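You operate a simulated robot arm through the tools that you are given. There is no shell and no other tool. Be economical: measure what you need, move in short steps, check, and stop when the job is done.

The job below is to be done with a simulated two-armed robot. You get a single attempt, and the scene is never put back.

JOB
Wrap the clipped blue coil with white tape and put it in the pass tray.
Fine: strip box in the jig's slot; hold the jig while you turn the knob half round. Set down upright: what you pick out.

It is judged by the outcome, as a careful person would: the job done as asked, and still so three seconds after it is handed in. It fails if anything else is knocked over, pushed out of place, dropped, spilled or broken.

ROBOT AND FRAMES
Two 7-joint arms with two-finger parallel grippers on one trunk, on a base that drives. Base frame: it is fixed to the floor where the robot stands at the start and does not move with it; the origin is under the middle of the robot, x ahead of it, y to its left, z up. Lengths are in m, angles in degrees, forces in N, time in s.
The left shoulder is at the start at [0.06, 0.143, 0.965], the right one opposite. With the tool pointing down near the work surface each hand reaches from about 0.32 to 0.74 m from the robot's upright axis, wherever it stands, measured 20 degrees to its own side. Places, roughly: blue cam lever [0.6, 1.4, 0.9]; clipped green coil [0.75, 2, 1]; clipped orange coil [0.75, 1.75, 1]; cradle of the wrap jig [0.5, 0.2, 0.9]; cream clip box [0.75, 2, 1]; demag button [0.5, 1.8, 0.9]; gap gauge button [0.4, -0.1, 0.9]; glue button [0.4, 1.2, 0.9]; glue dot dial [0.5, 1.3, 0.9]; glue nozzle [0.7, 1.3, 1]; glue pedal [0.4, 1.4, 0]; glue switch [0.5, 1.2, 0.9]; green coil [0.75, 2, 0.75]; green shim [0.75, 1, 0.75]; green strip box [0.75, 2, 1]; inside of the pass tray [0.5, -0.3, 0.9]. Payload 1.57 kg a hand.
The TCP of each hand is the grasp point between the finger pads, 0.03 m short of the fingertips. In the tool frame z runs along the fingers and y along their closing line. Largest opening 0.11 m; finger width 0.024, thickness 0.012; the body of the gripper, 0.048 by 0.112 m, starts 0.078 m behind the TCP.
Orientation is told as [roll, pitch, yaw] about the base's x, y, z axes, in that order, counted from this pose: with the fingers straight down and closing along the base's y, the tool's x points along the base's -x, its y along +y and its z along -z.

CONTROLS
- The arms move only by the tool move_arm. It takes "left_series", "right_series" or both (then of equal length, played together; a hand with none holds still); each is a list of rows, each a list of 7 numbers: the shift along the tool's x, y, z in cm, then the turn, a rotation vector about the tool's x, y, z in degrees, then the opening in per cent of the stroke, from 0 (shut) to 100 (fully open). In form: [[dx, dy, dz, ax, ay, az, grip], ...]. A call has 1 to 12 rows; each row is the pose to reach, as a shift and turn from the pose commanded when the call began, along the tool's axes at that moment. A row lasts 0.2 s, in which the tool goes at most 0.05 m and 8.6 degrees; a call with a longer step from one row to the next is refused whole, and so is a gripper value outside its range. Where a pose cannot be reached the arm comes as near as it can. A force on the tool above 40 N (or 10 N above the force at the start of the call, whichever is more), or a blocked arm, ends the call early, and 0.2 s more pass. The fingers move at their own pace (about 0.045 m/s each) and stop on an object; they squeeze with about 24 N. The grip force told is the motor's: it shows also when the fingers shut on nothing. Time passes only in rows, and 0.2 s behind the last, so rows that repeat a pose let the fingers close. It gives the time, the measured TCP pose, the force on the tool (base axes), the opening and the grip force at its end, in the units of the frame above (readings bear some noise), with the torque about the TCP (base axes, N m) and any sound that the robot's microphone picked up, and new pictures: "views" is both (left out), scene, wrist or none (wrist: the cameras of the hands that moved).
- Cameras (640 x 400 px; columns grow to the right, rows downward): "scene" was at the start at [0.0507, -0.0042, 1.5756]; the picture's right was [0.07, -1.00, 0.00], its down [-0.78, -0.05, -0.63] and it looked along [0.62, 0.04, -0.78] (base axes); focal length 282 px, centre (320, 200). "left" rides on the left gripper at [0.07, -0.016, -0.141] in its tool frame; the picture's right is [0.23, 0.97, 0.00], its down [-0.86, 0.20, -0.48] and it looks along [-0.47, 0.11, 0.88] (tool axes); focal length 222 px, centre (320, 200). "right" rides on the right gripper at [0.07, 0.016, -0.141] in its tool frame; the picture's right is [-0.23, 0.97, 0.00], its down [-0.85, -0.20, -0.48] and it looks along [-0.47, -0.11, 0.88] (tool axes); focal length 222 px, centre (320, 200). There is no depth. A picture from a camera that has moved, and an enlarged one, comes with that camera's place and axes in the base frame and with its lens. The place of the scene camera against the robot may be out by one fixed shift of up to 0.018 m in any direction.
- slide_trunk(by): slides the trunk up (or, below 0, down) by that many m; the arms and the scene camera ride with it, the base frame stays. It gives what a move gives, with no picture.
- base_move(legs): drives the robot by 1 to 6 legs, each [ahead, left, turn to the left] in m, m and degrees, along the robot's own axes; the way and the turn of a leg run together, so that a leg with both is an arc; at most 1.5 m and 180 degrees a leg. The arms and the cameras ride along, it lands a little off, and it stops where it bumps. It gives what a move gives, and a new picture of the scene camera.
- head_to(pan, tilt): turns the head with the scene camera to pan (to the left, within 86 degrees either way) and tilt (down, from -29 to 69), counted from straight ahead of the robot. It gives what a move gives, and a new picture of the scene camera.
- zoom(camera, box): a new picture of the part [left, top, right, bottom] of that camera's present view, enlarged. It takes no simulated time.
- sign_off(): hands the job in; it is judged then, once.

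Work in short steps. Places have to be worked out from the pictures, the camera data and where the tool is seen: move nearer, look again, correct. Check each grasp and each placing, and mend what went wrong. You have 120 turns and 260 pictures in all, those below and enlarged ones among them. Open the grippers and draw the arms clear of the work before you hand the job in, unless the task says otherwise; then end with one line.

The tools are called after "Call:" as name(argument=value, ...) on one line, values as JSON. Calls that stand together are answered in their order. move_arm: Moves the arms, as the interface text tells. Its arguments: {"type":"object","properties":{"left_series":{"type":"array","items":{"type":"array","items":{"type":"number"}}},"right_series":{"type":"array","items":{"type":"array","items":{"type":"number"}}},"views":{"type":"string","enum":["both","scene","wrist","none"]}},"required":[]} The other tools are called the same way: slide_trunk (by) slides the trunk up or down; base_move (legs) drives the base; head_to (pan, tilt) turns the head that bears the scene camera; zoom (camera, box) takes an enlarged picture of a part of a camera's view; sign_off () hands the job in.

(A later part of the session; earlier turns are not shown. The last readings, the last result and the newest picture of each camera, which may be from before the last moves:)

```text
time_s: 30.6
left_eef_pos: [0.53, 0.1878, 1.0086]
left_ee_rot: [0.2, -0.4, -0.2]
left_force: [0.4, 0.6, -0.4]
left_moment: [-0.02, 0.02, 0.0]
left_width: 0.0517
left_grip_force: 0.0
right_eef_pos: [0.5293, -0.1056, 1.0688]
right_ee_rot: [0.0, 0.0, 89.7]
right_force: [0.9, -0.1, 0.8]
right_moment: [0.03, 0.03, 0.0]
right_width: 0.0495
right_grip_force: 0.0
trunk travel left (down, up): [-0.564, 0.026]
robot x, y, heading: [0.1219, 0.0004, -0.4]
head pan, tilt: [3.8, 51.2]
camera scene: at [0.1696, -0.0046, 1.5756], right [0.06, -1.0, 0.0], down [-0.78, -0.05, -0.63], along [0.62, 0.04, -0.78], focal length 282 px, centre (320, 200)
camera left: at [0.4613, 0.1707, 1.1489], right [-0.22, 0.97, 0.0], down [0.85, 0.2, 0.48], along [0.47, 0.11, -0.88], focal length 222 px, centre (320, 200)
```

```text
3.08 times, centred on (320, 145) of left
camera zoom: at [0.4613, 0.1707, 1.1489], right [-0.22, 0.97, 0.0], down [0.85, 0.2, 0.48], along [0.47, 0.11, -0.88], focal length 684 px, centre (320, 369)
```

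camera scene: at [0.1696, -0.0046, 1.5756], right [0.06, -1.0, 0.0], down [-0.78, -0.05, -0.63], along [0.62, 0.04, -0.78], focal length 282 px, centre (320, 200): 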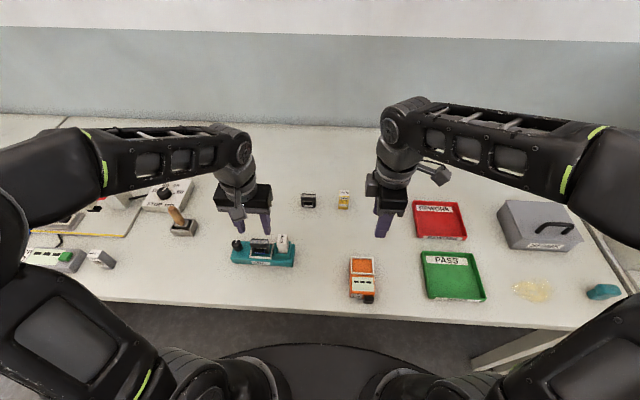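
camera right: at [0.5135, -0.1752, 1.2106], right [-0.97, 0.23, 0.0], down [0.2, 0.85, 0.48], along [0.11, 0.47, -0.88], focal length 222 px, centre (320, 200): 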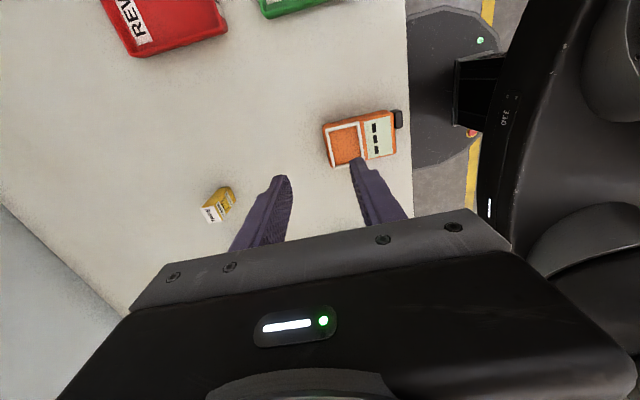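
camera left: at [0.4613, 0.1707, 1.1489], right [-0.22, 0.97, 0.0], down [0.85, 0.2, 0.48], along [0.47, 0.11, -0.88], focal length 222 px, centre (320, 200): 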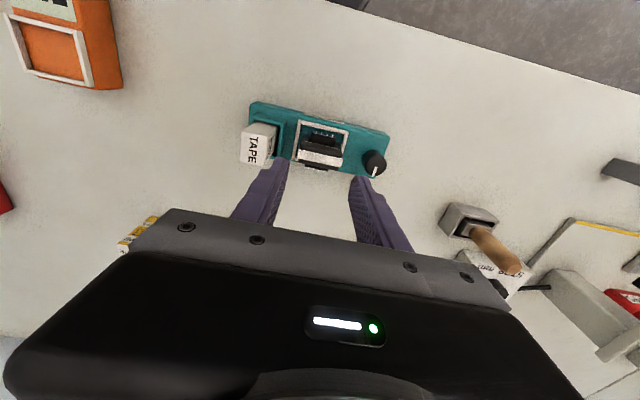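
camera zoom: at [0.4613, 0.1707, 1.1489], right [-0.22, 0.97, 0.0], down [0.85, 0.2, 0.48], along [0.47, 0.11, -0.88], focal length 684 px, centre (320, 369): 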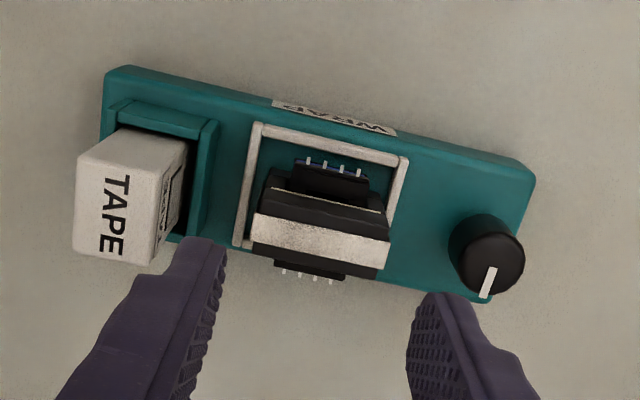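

The coil stands in the cradle. Knob at about (0.529,0.250), pointer toward +x; the jig spans x 0.501–0.557. I'll bring the left over the knob with −90° yaw and the right above the slot end to clamp the jig body front to back.

Call:
move_arm(left_series=[[0, 1, -1, 0, 0, 8.2, 47], [0, 2, -2, 0, 0, 16.4, 47], [0, 3, -2, 0, 0, 24.6, 47], [0, 4, -2, 0, 0, 32.7, 47], [0, 5, -2, 0, 0, 40.9, 47], [0, 6.2, -2, 0, 0, 49.1, 47], [0, 6.2, -2, 0, 0, 57.3, 47], [0, 6.2, -2, 0, 0, 65.5, 47], [0, 6.2, -2, 0, 0, 73.6, 47], [0, 6.2, -2, 0, 0, 81.8, 47], [0, 6.2, -2, 0, 0, 90, 47]], right_series=[[0, 0, 0, 0, 0, 0, 80], [-2, 0, 0, 0, 0, 0, 85], [-4, 0, 0, 0, 0, 0, 85], [-7, 0, 0, 0, 0, 0, 85], [-10, 0, 0, 0, 0, 0, 85], [-13, 0, 0, 0, 0, 0, 85], [-16, 0, 0, 0, 0, 0, 85], [-19, 0, 0, 0, 0, 0, 85], [-21.5, 0, 0, 0, 0, 0, 85], [-23.4, 0, 0, 0, 0, 0, 85], [-23.4, 0, 0, 0, 0, 0, 85]])

Call:
zoom(camera="right", box=[240, 90, 400, 220])

Call:
zoom(camera="left", box=[240, 90, 400, 220])

```text
time_s: 33.0
left_eef_pos: [0.53, 0.2503, 1.0282]
left_ee_rot: [0.3, 0.1, -90.5]
left_force: [-0.5, 0.1, -0.7]
left_moment: [-0.01, 0.05, 0.02]
left_width: 0.0518
left_grip_force: 0.1
right_eef_pos: [0.5294, 0.1285, 1.0664]
right_ee_rot: [0.0, 0.0, 89.8]
right_force: [0.2, -0.9, 0.2]
right_moment: [0.03, 0.02, 0.0]
right_width: 0.0933
right_grip_force: 0.0
trunk travel left (down, up): [-0.564, 0.026]
robot x, y, heading: [0.122, -0.0043, -0.2]
head pan, tilt: [3.8, 51.2]
camera scene: at [0.1695, -0.0049, 1.5756], right [0.06, -1.0, 0.0], down [-0.78, -0.05, -0.63], along [0.62, 0.04, -0.78], focal length 282 px, centre (320, 200)
camera right: at [0.5141, 0.0594, 1.2089], right [-0.97, 0.23, 0.0], down [0.2, 0.85, 0.48], along [0.11, 0.47, -0.88], focal length 222 px, centre (320, 200)
camera left: at [0.5158, 0.3186, 1.1697], right [0.98, 0.22, 0.01], down [0.19, -0.86, 0.48], along [0.11, -0.47, -0.88], focal length 222 px, centre (320, 200)
```

scene: 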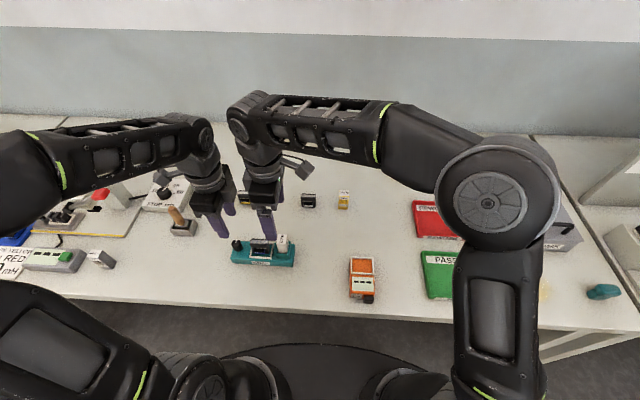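
right: 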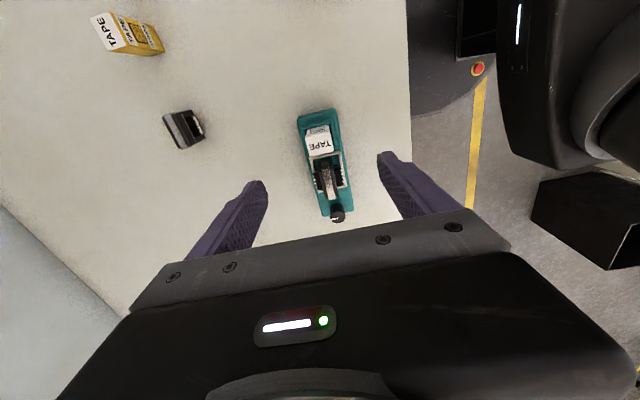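
left: 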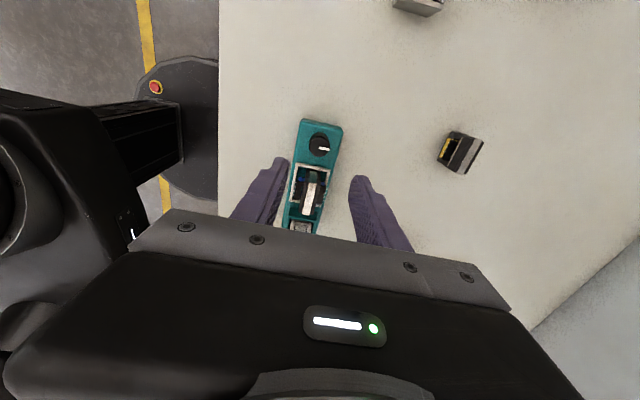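

```text
3.08 times, centred on (320, 155) of right
camera zoom: at [0.5141, 0.0594, 1.2089], right [-0.97, 0.23, 0.0], down [0.2, 0.85, 0.48], along [0.11, 0.47, -0.88], focal length 684 px, centre (320, 338)
```

zoom: 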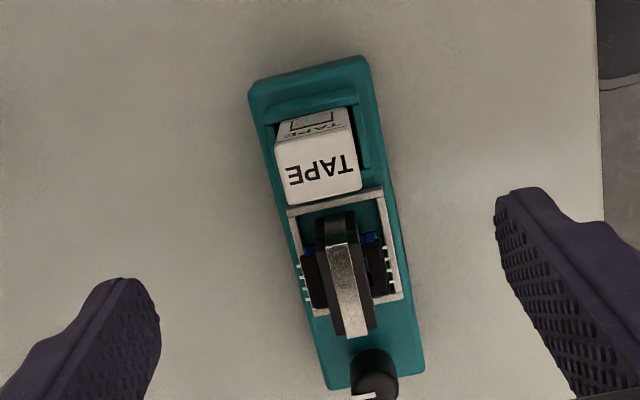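

```text
3.08 times, centred on (320, 155) of left
camera zoom: at [0.5158, 0.3186, 1.1697], right [0.98, 0.22, 0.01], down [0.19, -0.86, 0.48], along [0.11, -0.47, -0.88], focal length 684 px, centre (320, 338)
```

zoom: 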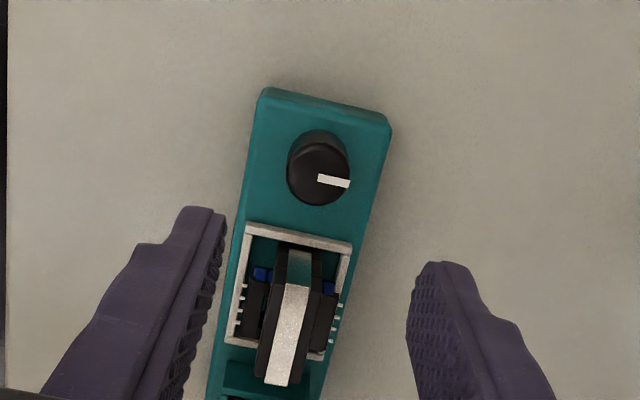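

Jig centred between the right fingers. Lower the right hand around the slot end in steps, staying above the table.

Call:
move_arm(right_series=[[0, 0, 3.5, 0, 0, 0, 85], [0, 0, 7, 0, 0, 0, 85], [0, 0, 10, 0, 0, 0, 85], [0, 0, 13, 0, 0, 0, 85], [0, 0, 15.5, 0, 0, 0, 85], [0, 0, 17.3, 0, 0, 0, 85], [0, 0, 17.3, 0, 0, 0, 85]])

Call:
zoom(camera="scene", box=[210, 200, 310, 275])

```text
time_s: 34.6
left_eef_pos: [0.5318, 0.2503, 1.0282]
left_ee_rot: [0.3, 0.1, -90.1]
left_force: [0.1, -0.3, 0.0]
left_moment: [0.01, 0.03, 0.04]
left_width: 0.0519
left_grip_force: 0.0
right_eef_pos: [0.5333, 0.1291, 0.8945]
right_ee_rot: [0.0, 0.0, 89.9]
right_force: [0.4, 0.6, 0.3]
right_moment: [-0.01, -0.01, -0.01]
right_width: 0.0936
right_grip_force: 0.0
trunk travel left (down, up): [-0.564, 0.026]
robot x, y, heading: [0.1186, 0.0023, -0.0]
head pan, tilt: [3.8, 51.2]
camera scene: at [0.1694, -0.0046, 1.5756], right [0.06, -1.0, 0.0], down [-0.78, -0.05, -0.63], along [0.62, 0.04, -0.78], focal length 282 px, centre (320, 200)
camera right: at [0.5167, 0.0592, 1.037], right [-0.97, 0.23, 0.0], down [0.2, 0.85, 0.48], along [0.11, 0.47, -0.88], focal length 222 px, centre (320, 200)
```

scene: 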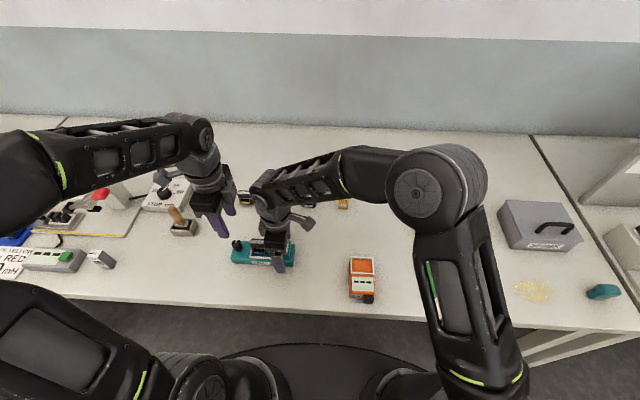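
right: 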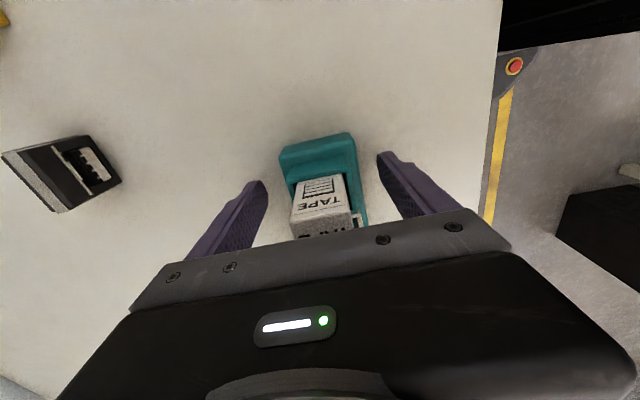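

```text
5.33 times, centred on (260, 238) of scene
camera zoom: at [0.1694, -0.0046, 1.5756], right [0.06, -1.0, 0.0], down [-0.78, -0.05, -0.63], along [0.62, 0.04, -0.78], focal length 1507 px, centre (640, 0)
```

zoom: 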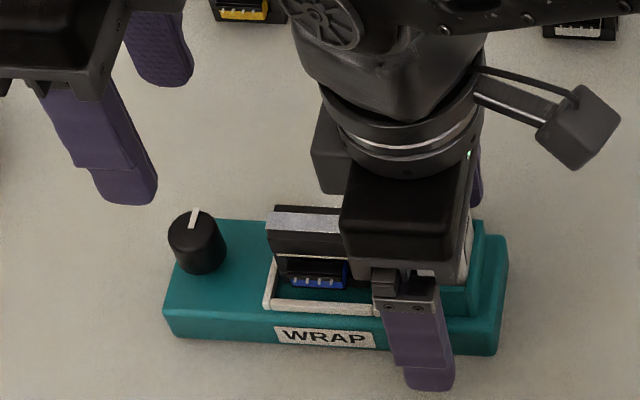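

Jig centred in the right fingers; lower 4 mm more and close to hold it.

Call:
move_arm(right_series=[[0, 0, 0.4, 0, 0, 0, 85], [0, 0, 0.4, 0, 0, 0, 65], [0, 0, 0.4, 0, 0, 0, 55], [0, 0, 0.4, 0, 0, 0, 45], [0, 0, 0.4, 0, 0, 0, 30], [0, 0, 0.4, 0, 0, 0, 20], [0, 0, 0.4, 0, 0, 0, 20]], views="wrist")

Call:
zoom(camera="left", box=[270, 100, 370, 180])

Call:
zoom(camera="scene", box=[210, 200, 310, 275])

```text
time_s: 36.2
left_eef_pos: [0.5311, 0.2503, 1.0285]
left_ee_rot: [0.3, 0.1, -90.2]
left_force: [0.7, 0.6, -0.7]
left_moment: [-0.02, -0.01, 0.0]
left_width: 0.0516
left_grip_force: 0.1
right_eef_pos: [0.5324, 0.1288, 0.89]
right_ee_rot: [0.0, 0.0, 89.8]
right_force: [-2.4, 0.2, 1.0]
right_moment: [-0.06, 0.08, 0.1]
right_width: 0.0577
right_grip_force: 23.9
trunk travel left (down, up): [-0.564, 0.026]
robot x, y, heading: [0.1153, -0.0029, -0.2]
head pan, tilt: [3.8, 51.2]
camera right: at [0.516, 0.0594, 1.0332], right [-0.97, 0.23, 0.0], down [0.2, 0.85, 0.48], along [0.11, 0.47, -0.88], focal length 222 px, centre (320, 200)
```

right: 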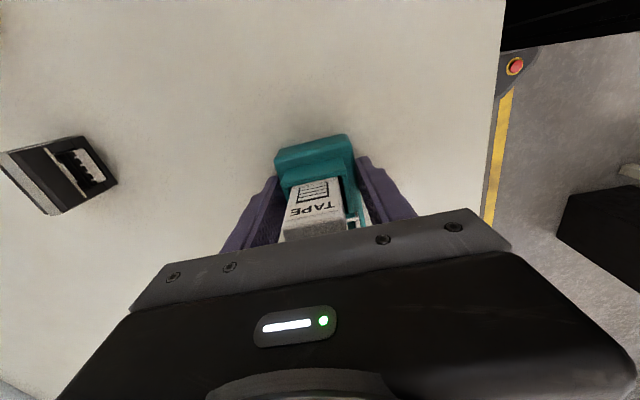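

```text
5.00 times, centred on (320, 140) of left
camera zoom: at [0.5155, 0.3188, 1.1696], right [0.97, 0.22, 0.01], down [0.19, -0.86, 0.48], along [0.11, -0.47, -0.88], focal length 1111 px, centre (320, 500)
```

zoom: 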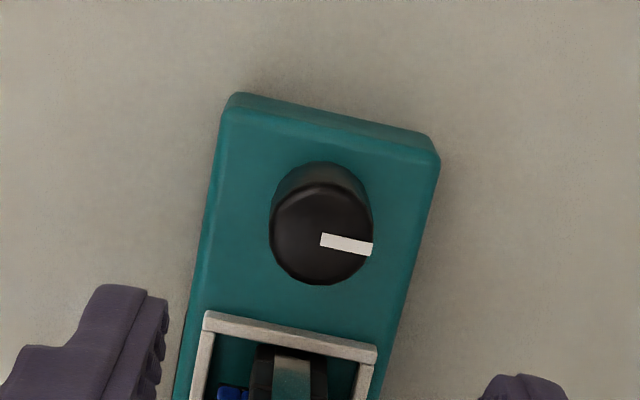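

```text
5.33 times, centred on (260, 238) of scene
camera zoom: at [0.1693, -0.0045, 1.5756], right [0.06, -1.0, 0.0], down [-0.78, -0.05, -0.63], along [0.62, 0.04, -0.78], focal length 1507 px, centre (640, 0)
```

zoom: 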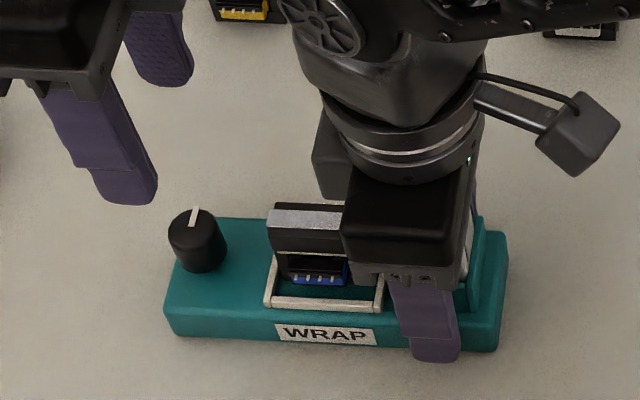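

The jig is held (0.0577). Knob top centre ≈(0.532,0.249,0.907), Ø≈0.025. Lower the left fingers around it and grip.

Call:
move_arm(left_series=[[-0.1, 0.1, 3, 0, 0, 0, 47], [-0.1, 0.1, 6, 0, 0, 0, 47], [-0.1, 0.1, 8.5, 0, 0, 0, 47], [-0.1, 0.1, 10.5, 0, 0, 0, 47], [-0.1, 0.1, 11.2, 0, 0, 0, 47], [-0.1, 0.1, 11.2, 0, 0, 0, 47], [-0.1, 0.1, 11.2, 0, 0, 0, 5], [-0.1, 0.1, 11.2, 0, 0, 0, 5], [-0.1, 0.1, 11.2, 0, 0, 0, 5], [-0.1, 0.1, 11.2, 0, 0, 0, 5]])

Call:
zoom(camera="left", box=[240, 110, 400, 220])

```text
time_s: 38.4
left_eef_pos: [0.5311, 0.2479, 0.9175]
left_ee_rot: [0.3, 0.1, -90.2]
left_force: [-1.9, 0.6, 0.5]
left_moment: [-0.01, 0.09, -0.01]
left_width: 0.0238
left_grip_force: 24.2
right_eef_pos: [0.5333, 0.1294, 0.8908]
right_ee_rot: [0.1, 0.0, 89.8]
right_force: [0.8, -0.2, -0.3]
right_moment: [0.06, 0.02, -0.14]
right_width: 0.0575
right_grip_force: 24.3
trunk travel left (down, up): [-0.564, 0.026]
robot x, y, heading: [0.1197, 0.0004, -0.2]
head pan, tilt: [3.8, 51.2]
camera scene: at [0.1696, -0.0045, 1.5756], right [0.06, -1.0, 0.0], down [-0.78, -0.05, -0.63], along [0.62, 0.04, -0.78], focal length 282 px, centre (320, 200)
camera left: at [0.5168, 0.317, 1.058], right [0.97, 0.22, 0.0], down [0.19, -0.86, 0.48], along [0.11, -0.47, -0.88], focal length 222 px, centre (320, 200)
```

scene: 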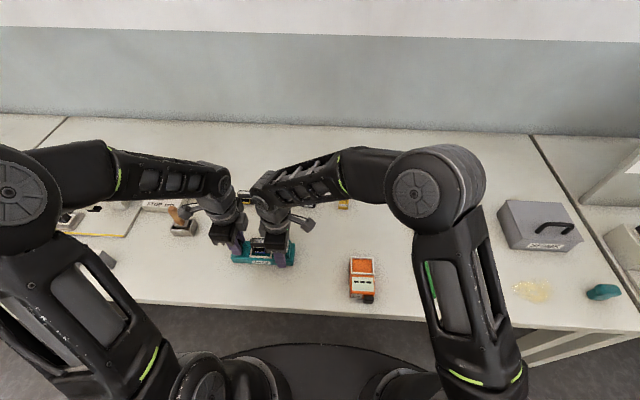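
left: 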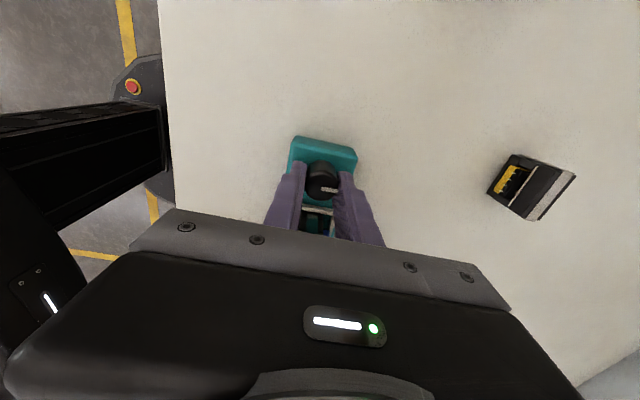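

```text
3.64 times, centred on (320, 165) of left
camera zoom: at [0.5168, 0.317, 1.058], right [0.97, 0.22, 0.0], down [0.19, -0.86, 0.48], along [0.11, -0.47, -0.88], focal length 808 px, centre (320, 327)
```

zoom: 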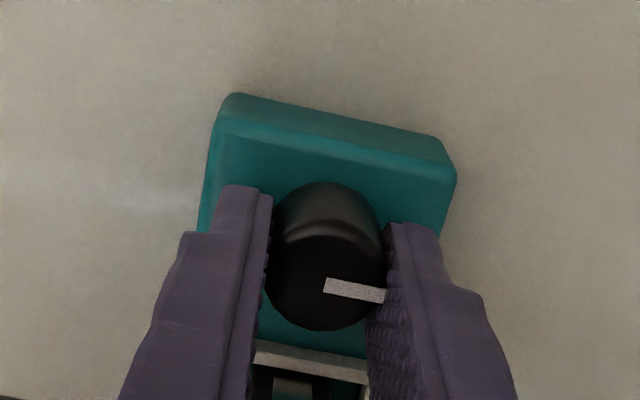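

Knob gripped. Turn it 90° (yaw −90→0), then regrip for the second quarter... first the quarter turn, watching the torque.

Call:
move_arm(left_series=[[0, 0, 0, 0, 0, -8.2, 5], [0, 0, 0, 0, 0, -16.4, 5], [0, 0, 0, 0, 0, -24.6, 5], [0, 0, 0, 0, 0, -32.7, 5], [0, 0, 0, 0, 0, -40.9, 5], [0, 0, 0, 0, 0, -49.1, 5], [0, 0, 0, 0, 0, -57.3, 5], [0, 0, 0, 0, 0, -65.5, 5], [0, 0, 0, 0, 0, -73.6, 5], [0, 0, 0, 0, 0, -81.8, 5], [0, 0, 0, 0, 0, -90, 5]])

Call:
zoom(camera="left", box=[240, 110, 400, 220])

```text
time_s: 40.8
left_eef_pos: [0.5319, 0.2486, 0.9169]
left_ee_rot: [0.1, -0.3, -0.1]
left_force: [6.4, 15.1, 0.2]
left_moment: [0.39, -0.2, -0.41]
left_width: 0.0238
left_grip_force: 23.7
right_eef_pos: [0.5311, 0.1284, 0.891]
right_ee_rot: [0.0, 0.2, 89.7]
right_force: [-8.7, -13.4, 4.8]
right_moment: [-0.25, 0.11, 1.09]
right_width: 0.0588
right_grip_force: 24.0
trunk travel left (down, up): [-0.564, 0.026]
robot x, y, heading: [0.1205, -0.0031, -0.1]
head pan, tilt: [3.8, 51.2]
camera scene: at [0.1688, -0.0042, 1.5756], right [0.06, -1.0, 0.0], down [-0.78, -0.05, -0.63], along [0.63, 0.04, -0.78], focal length 282 px, centre (320, 200)
camera left: at [0.4625, 0.2329, 1.0582], right [-0.23, 0.97, 0.0], down [0.85, 0.2, 0.48], along [0.47, 0.11, -0.88], focal length 222 px, centre (320, 200)
```

scene: 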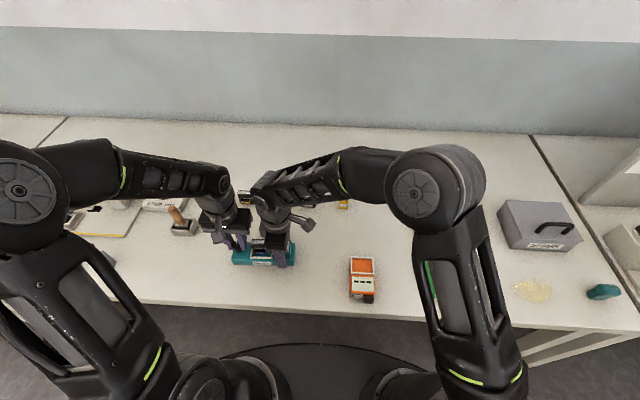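
left: 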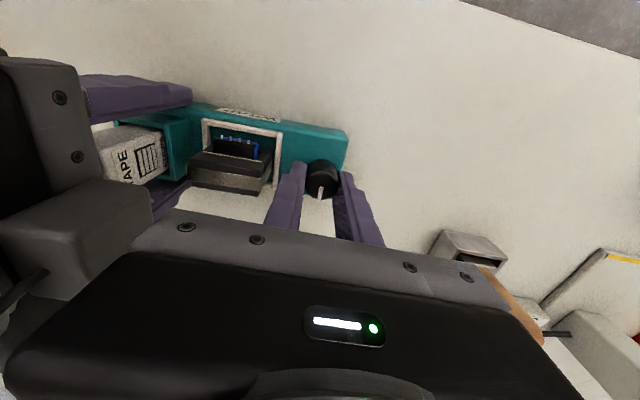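

```text
3.64 times, centred on (320, 165) of left
camera zoom: at [0.4625, 0.2329, 1.0582], right [-0.23, 0.97, 0.0], down [0.85, 0.2, 0.48], along [0.47, 0.11, -0.88], focal length 808 px, centre (320, 327)
```

zoom: 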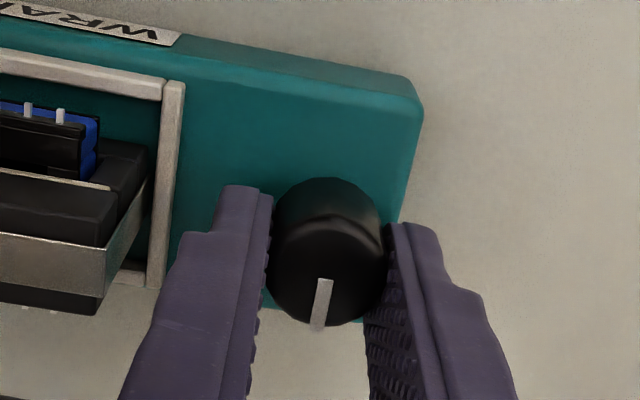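

The knob did not follow: the pointer still points to +x and there is a residual torque, so that direction is against the stop. Relax the grip, regrip, and turn clockwise.

Call:
move_arm(left_series=[[0, 0, 0, 0, 0, 0, 29], [0, 0, 0, 0, 0, 0, 29], [0, 0, 0, 0, 0, 0, 5], [0, 0, 0, 0, 0, 0, 5], [0, 0, 0, 0, 0, 0, 5], [0, 0, 0, 0, 0, 6, 5], [0, 0, 0, 0, 0, 12, 5], [0, 0, 0, 0, 0, 18, 5], [0, 0, 0, 0, 0, 24, 5], [0, 0, 0, 0, 0, 30, 5]], views="wrist")

Call:
zoom(camera="left", box=[240, 110, 400, 220])

```text
time_s: 43.0
left_eef_pos: [0.5333, 0.2499, 0.917]
left_ee_rot: [0.2, -0.2, -30.4]
left_force: [2.5, 11.3, 1.0]
left_moment: [0.23, -0.22, -0.03]
left_width: 0.0236
left_grip_force: 23.9
right_eef_pos: [0.532, 0.1283, 0.8902]
right_ee_rot: [0.0, 0.0, 89.8]
right_force: [-0.7, -12.7, 0.3]
right_moment: [-0.52, -0.01, 0.35]
right_width: 0.0577
right_grip_force: 23.6
trunk travel left (down, up): [-0.564, 0.026]
robot x, y, heading: [0.1187, 0.0005, -0.1]
head pan, tilt: [3.8, 51.2]
camera left: at [0.4652, 0.2694, 1.058], right [0.3, 0.96, 0.0], down [0.84, -0.26, 0.48], along [0.46, -0.14, -0.88], focal length 222 px, centre (320, 200)
```

left: 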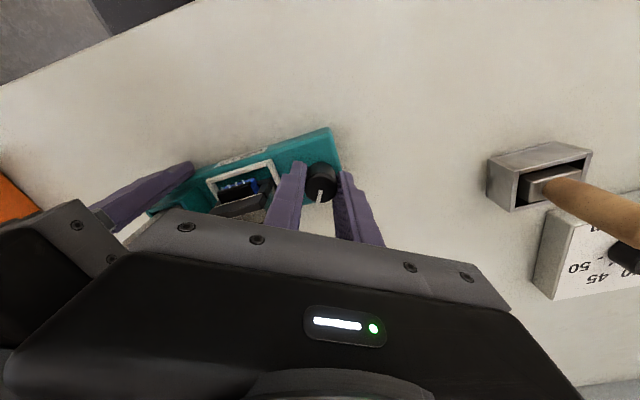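

```text
3.64 times, centred on (320, 165) of left
camera zoom: at [0.4652, 0.2694, 1.058], right [0.3, 0.96, 0.0], down [0.84, -0.26, 0.48], along [0.46, -0.14, -0.88], focal length 808 px, centre (320, 327)
```

zoom: 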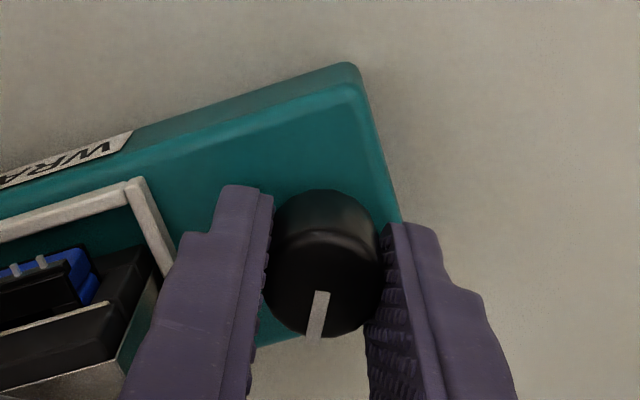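

Now the pointer follows: the knob turns clockwise. Continue another 90° if the wrist allows.

Call:
move_arm(left_series=[[0, 0, 0, 0, 0, 8.2, 5], [0, 0, 0, 0, 0, 16.4, 5], [0, 0, 0, 0, 0, 24.6, 5], [0, 0, 0, 0, 0, 32.7, 5], [0, 0, 0, 0, 0, 40.9, 5], [0, 0, 0, 0, 0, 49.1, 5], [0, 0, 0, 0, 0, 57.3, 5], [0, 0, 0, 0, 0, 65.5, 5], [0, 0, 0, 0, 0, 73.6, 5], [0, 0, 0, 0, 0, 81.8, 5], [0, 0, 0, 0, 0, 90, 5]])

Call:
zoom(camera="left", box=[240, 110, 400, 220])

```text
time_s: 45.4
left_eef_pos: [0.532, 0.2485, 0.917]
left_ee_rot: [0.2, 0.2, -120.5]
left_force: [-6.5, -1.5, 11.2]
left_moment: [-0.21, 0.27, -0.01]
left_width: 0.0236
left_grip_force: 24.3
right_eef_pos: [0.5317, 0.1294, 0.8913]
right_ee_rot: [-0.1, -0.1, 89.8]
right_force: [3.2, 0.8, -7.0]
right_moment: [-0.37, 0.1, -0.47]
right_width: 0.0577
right_grip_force: 24.2
trunk travel left (down, up): [-0.564, 0.026]
robot x, y, heading: [0.1234, 0.0002, -0.4]
head pan, tilt: [3.8, 51.2]
camera scene: at [0.1692, -0.0045, 1.5756], right [0.06, -1.0, 0.0], down [-0.78, -0.05, -0.63], along [0.63, 0.04, -0.78], focal length 282 px, centre (320, 200)
camera left: at [0.5537, 0.3164, 1.0583], right [0.95, -0.3, 0.0], down [-0.26, -0.84, 0.48], along [-0.14, -0.46, -0.88], focal length 222 px, centre (320, 200)
```

scene: 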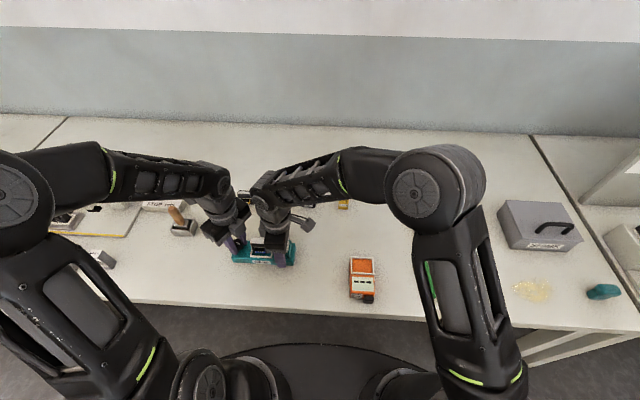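
left: 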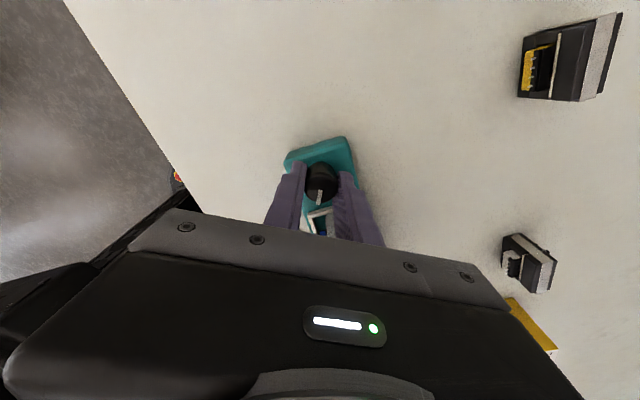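

```text
3.64 times, centred on (320, 165) of left
camera zoom: at [0.5537, 0.3164, 1.0583], right [0.95, -0.3, 0.0], down [-0.26, -0.84, 0.48], along [-0.14, -0.46, -0.88], focal length 808 px, centre (320, 327)
```

zoom: 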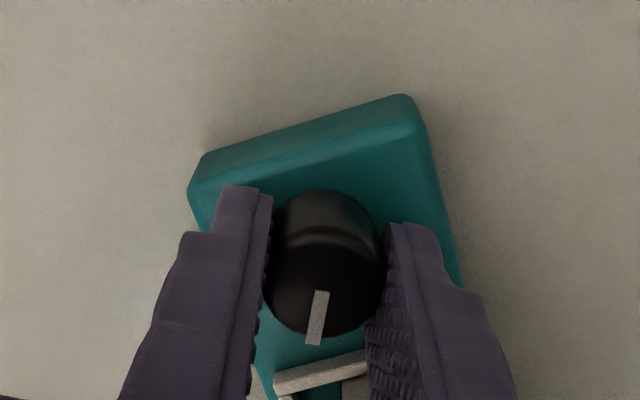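

120° done. Continue the remaining 60°.

Call:
move_arm(left_series=[[0, 0, 0, 0, 0, 8, 5], [0, 0, 0, 0, 0, 16, 5], [0, 0, 0, 0, 0, 24, 5], [0, 0, 0, 0, 0, 32, 5], [0, 0, 0, 0, 0, 40, 5], [0, 0, 0, 0, 0, 48, 5], [0, 0, 0, 0, 0, 56, 5], [0, 0, 0, 0, 0, 60, 5], [0, 0, 0, 0, 0, 60, 5]])

Call:
zoom(camera="left", box=[240, 110, 400, 220])

```text
time_s: 47.4
left_eef_pos: [0.5309, 0.2493, 0.9163]
left_ee_rot: [-0.2, 0.3, 179.8]
left_force: [-8.6, 13.7, 11.9]
left_moment: [0.38, 0.23, 0.02]
left_width: 0.0239
left_grip_force: 24.3
right_eef_pos: [0.5336, 0.1266, 0.8902]
right_ee_rot: [-0.1, 0.0, 89.7]
right_force: [5.6, -9.9, 0.4]
right_moment: [0.45, -0.36, -0.65]
right_width: 0.0576
right_grip_force: 24.2
trunk travel left (down, up): [-0.564, 0.026]
robot x, y, heading: [0.1176, -0.0015, -0.2]
head pan, tilt: [3.8, 51.2]
camera scene: at [0.1686, -0.0044, 1.5756], right [0.06, -1.0, 0.0], down [-0.78, -0.05, -0.63], along [0.63, 0.04, -0.78], focal length 282 px, centre (320, 200)
camera left: at [0.6022, 0.2646, 1.0582], right [0.22, -0.97, 0.0], down [-0.86, -0.2, 0.47], along [-0.46, -0.1, -0.88], focal length 222 px, centre (320, 200)
```

scene: 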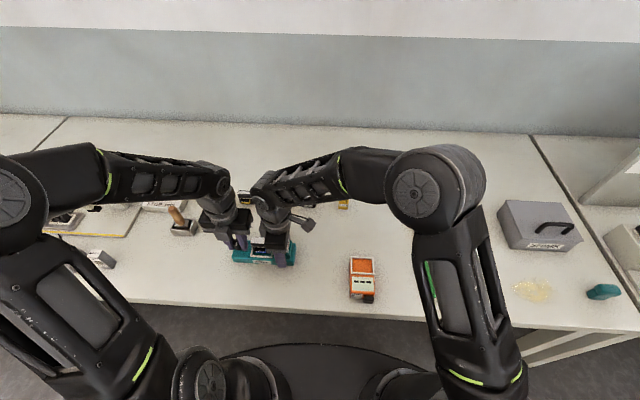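
left: 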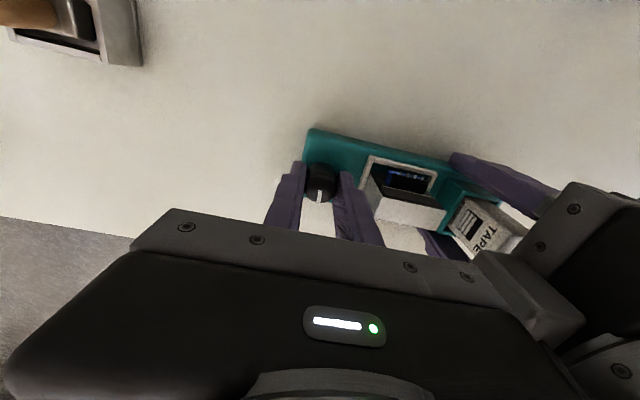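

```text
3.64 times, centred on (320, 165) of left
camera zoom: at [0.6022, 0.2646, 1.0582], right [0.22, -0.97, 0.0], down [-0.86, -0.2, 0.47], along [-0.46, -0.1, -0.88], focal length 808 px, centre (320, 327)
```

zoom: 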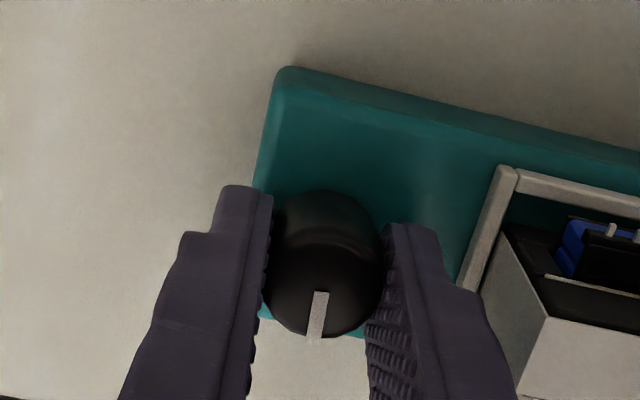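

Pointer now faces −x: half a turn. Check whether the coil shows white tape.

Call:
zoom(camera="left", box=[340, 140, 540, 260])

Call:
zoom(camera="scene", box=[210, 200, 310, 275])

```text
3.20 times, centred on (440, 200) of left
camera zoom: at [0.6022, 0.2646, 1.0582], right [0.22, -0.97, 0.0], down [-0.86, -0.2, 0.47], along [-0.46, -0.1, -0.88], focal length 711 px, centre (-64, 200)
```

zoom: 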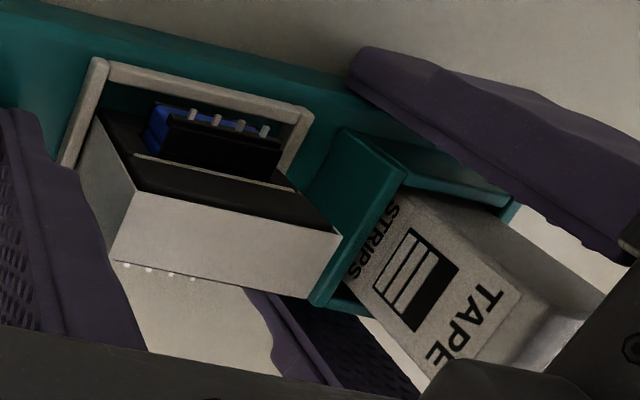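

```text
5.33 times, centred on (260, 238) of scene
camera zoom: at [0.1686, -0.0044, 1.5756], right [0.06, -1.0, 0.0], down [-0.78, -0.05, -0.63], along [0.63, 0.04, -0.78], focal length 1507 px, centre (640, 0)
```

zoom: 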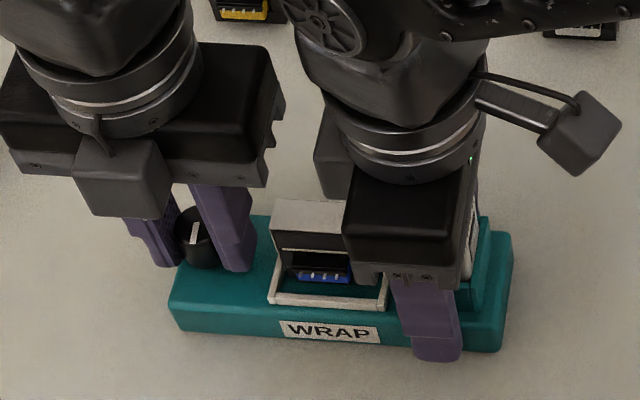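

The coil now carries a wide white wrap. Release the knob with the left and rise; the right still holds the jig.

Call:
move_arm(left_series=[[0, 0, 0, 0, 0, 0, 29], [0, 0, 0, 0, 0, 0, 29], [0, 0, -1, 0, 0, 0, 29], [0, 0, -3, 0, 0, 0, 29], [0, 0, -7, 0, 0, 0, 29], [0, 0, -11, 0, 0, -8, 29], [0, -4, -13, 0, 0, -16, 29], [0, -8, -13, 0, 0, -24, 29], [0, -12, -13, 0, 0, -32, 29], [0, -16, -13, 0, 0, -40, 29], [0, -18, -13, 0, 0, -48, 29], [0, -18, -13, 0, 0, -56, 29]])

Call:
zoom(camera="scene", box=[210, 200, 310, 275])

```text
time_s: 50.0
left_eef_pos: [0.5342, 0.4308, 1.0465]
left_ee_rot: [0.2, 0.3, -124.0]
left_force: [-0.9, 0.3, 0.6]
left_moment: [-0.03, 0.0, -0.01]
left_width: 0.0318
left_grip_force: 0.1
right_eef_pos: [0.5331, 0.1287, 0.8913]
right_ee_rot: [0.0, 0.1, 89.8]
right_force: [0.3, -0.4, 0.2]
right_moment: [0.07, -0.14, -0.17]
right_width: 0.0577
right_grip_force: 23.9
trunk travel left (down, up): [-0.564, 0.026]
robot x, y, heading: [0.1192, 0.0009, -0.1]
head pan, tilt: [3.8, 51.2]
camera scene: at [0.1698, -0.0045, 1.5756], right [0.06, -1.0, 0.0], down [-0.78, -0.05, -0.63], along [0.62, 0.04, -0.78], focal length 282 px, centre (320, 200)
camera left: at [0.5594, 0.4962, 1.1873], right [0.93, -0.36, 0.0], down [-0.32, -0.82, 0.48], along [-0.17, -0.45, -0.88], focal length 222 px, centre (320, 200)
```

scene: 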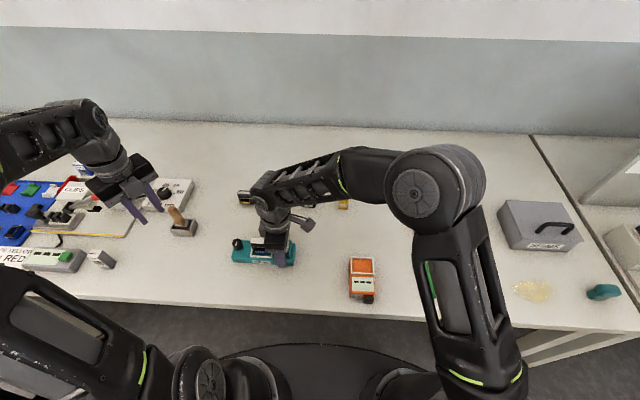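
left: 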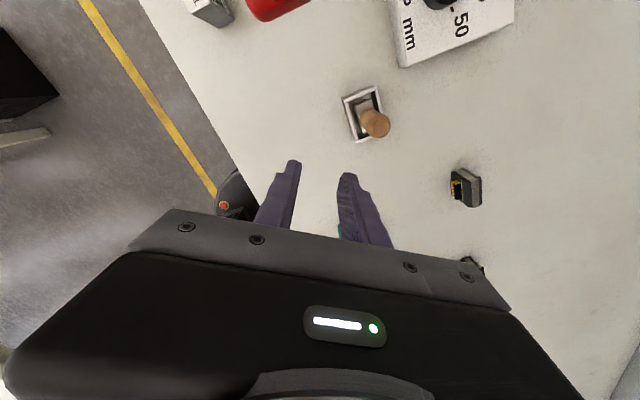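

```text
5.33 times, centred on (260, 238) of scene
camera zoom: at [0.1698, -0.0045, 1.5756], right [0.06, -1.0, 0.0], down [-0.78, -0.05, -0.63], along [0.62, 0.04, -0.78], focal length 1507 px, centre (640, 0)
```

zoom: 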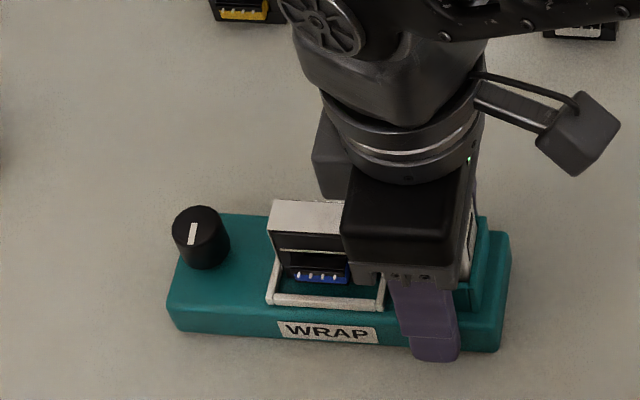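

Knob stays at half turn. Release the jig with the right hand and rise straight up.

Call:
move_arm(right_series=[[0, 0, 0, 0, 0, 0, 70], [0, 0, 0, 0, 0, 0, 85], [0, 0, 0, 0, 0, 0, 85], [0, 0, -2, 0, 0, 0, 85], [0, 0, -5, 0, 0, 0, 85], [0, 0, -9, 0, 0, 0, 85], [0, 0, -13, 0, 0, 0, 85], [0, 0, -15, 0, 0, 0, 85]])

Call:
zoom(camera="right", box=[240, 90, 400, 220])

```text
time_s: 51.8
left_eef_pos: [0.5324, 0.4288, 1.0455]
left_ee_rot: [0.2, 0.2, -124.2]
left_force: [0.1, -0.2, 0.2]
left_moment: [0.02, 0.01, 0.0]
left_width: 0.0319
left_grip_force: 0.0
right_eef_pos: [0.5332, 0.1304, 1.0415]
right_ee_rot: [0.0, -0.1, 89.8]
right_force: [0.5, 0.7, -0.3]
right_moment: [-0.01, 0.01, 0.0]
right_width: 0.0935
right_grip_force: 0.0
trunk travel left (down, up): [-0.564, 0.026]
robot x, y, heading: [0.1194, -0.0001, -0.4]
head pan, tilt: [3.8, 51.2]
camera scene: at [0.1694, -0.0046, 1.5756], right [0.06, -1.0, 0.0], down [-0.78, -0.05, -0.63], along [0.62, 0.04, -0.78], focal length 282 px, centre (320, 200)
camera right: at [0.5157, 0.0598, 1.1846], right [-0.97, 0.23, 0.0], down [0.2, 0.85, 0.48], along [0.11, 0.47, -0.88], focal length 222 px, centre (320, 200)
```

scene: 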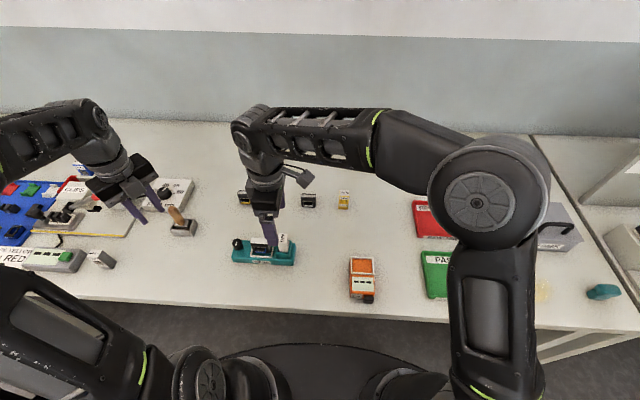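
right: 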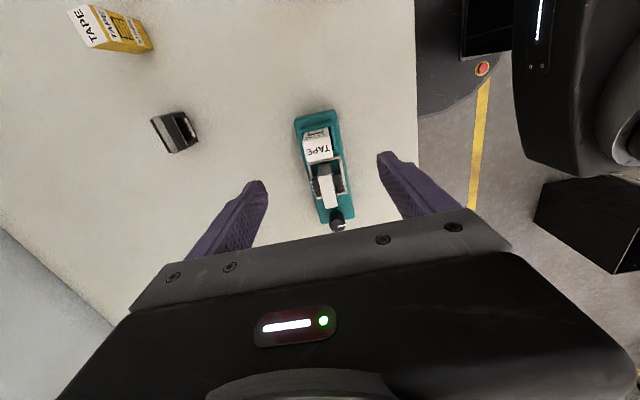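

```text
3.08 times, centred on (320, 155) of right
camera zoom: at [0.5157, 0.0598, 1.1846], right [-0.97, 0.23, 0.0], down [0.2, 0.85, 0.48], along [0.11, 0.47, -0.88], focal length 684 px, centre (320, 338)
```

zoom: 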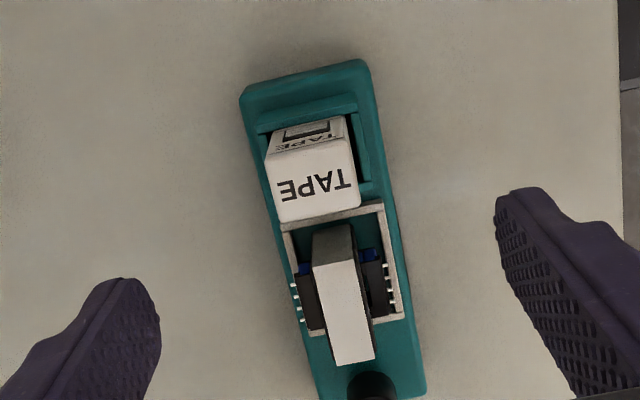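

Wrapped coil stands in the cradle. Turn the right hand back to yaw 0 and place it above the coil.

Call:
move_arm(right_series=[[-0.5, 0, 0, 0, 0, 8.2, 47], [-1, 0, 0, 0, 0, 16.4, 47], [-1.6, 0, 0, 0, 0, 24.6, 47], [-2.2, 0, 0, 0, 0, 32.7, 47], [-2.8, 0, 0, 0, 0, 40.9, 47], [-3.4, 0, 0, 0, 0, 49.1, 47], [-4, 0, 0, 0, 0, 57.3, 47], [-4.6, 0, 0, 0, 0, 65.5, 47], [-5.2, 0, 0, 0, 0, 73.6, 47], [-5.8, 0, 0, 0, 0, 81.8, 47], [-5.8, 0, 0, 0, 0, 90, 47]])

Call:
zoom(camera="right", box=[260, 100, 380, 200])

```text
time_s: 54.2
left_eef_pos: [0.5327, 0.4298, 1.0454]
left_ee_rot: [0.3, 0.3, -124.2]
left_force: [0.5, -0.1, 0.1]
left_moment: [0.01, -0.01, 0.03]
left_width: 0.0323
left_grip_force: 0.0
right_eef_pos: [0.5312, 0.1876, 1.0411]
right_ee_rot: [0.0, 0.0, -0.5]
right_force: [-0.5, 0.2, 0.2]
right_moment: [0.02, 0.01, 0.01]
right_width: 0.0519
right_grip_force: 0.1
trunk travel left (down, up): [-0.564, 0.026]
robot x, y, heading: [0.121, -0.0015, -0.2]
head pan, tilt: [3.8, 51.2]
camera scene: at [0.1695, -0.0045, 1.5756], right [0.06, -1.0, 0.0], down [-0.78, -0.05, -0.63], along [0.62, 0.04, -0.78], focal length 282 px, centre (320, 200)
camera right: at [0.4615, 0.2043, 1.1839], right [0.23, 0.97, 0.0], down [0.85, -0.2, 0.48], along [0.47, -0.11, -0.88], focal length 222 px, centre (320, 200)
```

scene: 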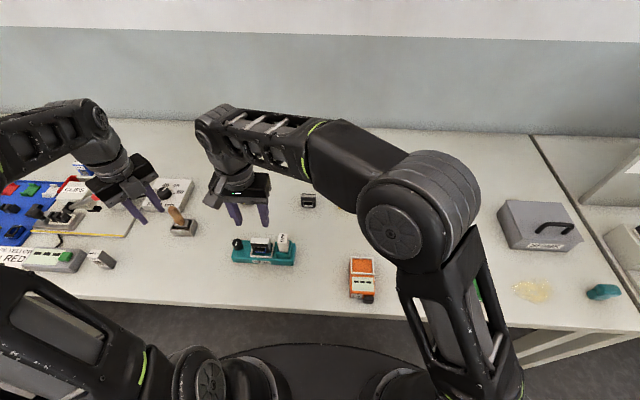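
right: 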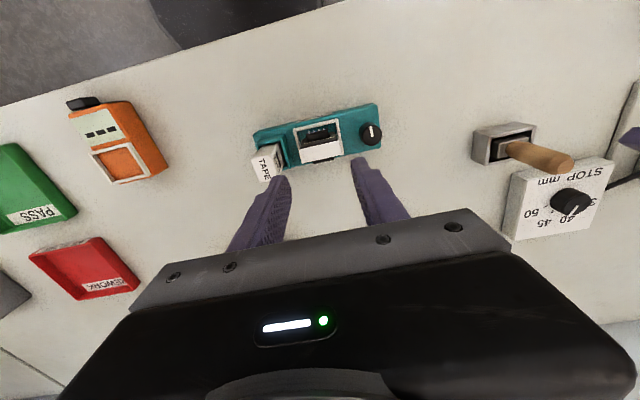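

```text
4.00 times, centred on (320, 150) of right
camera zoom: at [0.4615, 0.2043, 1.1839], right [0.23, 0.97, 0.0], down [0.85, -0.2, 0.48], along [0.47, -0.11, -0.88], focal length 888 px, centre (320, 400)
```

zoom: 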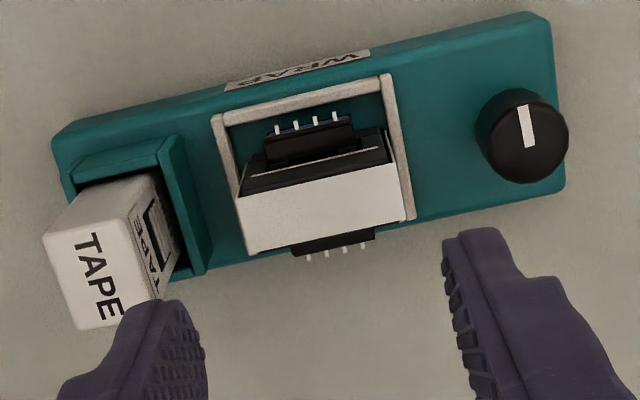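

Call:
zoom(camera="right", box=[270, 115, 350, 175])

```text
6.67 times, centred on (310, 145) of right
camera zoom: at [0.4615, 0.2043, 1.1839], right [0.23, 0.97, 0.0], down [0.85, -0.2, 0.48], along [0.47, -0.11, -0.88], focal length 1481 px, centre (387, 567)
```

zoom: 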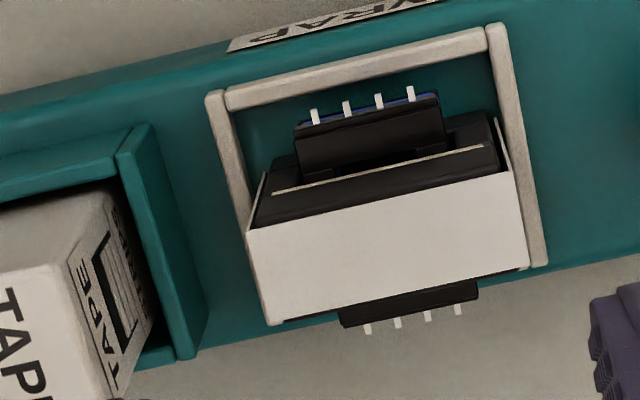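

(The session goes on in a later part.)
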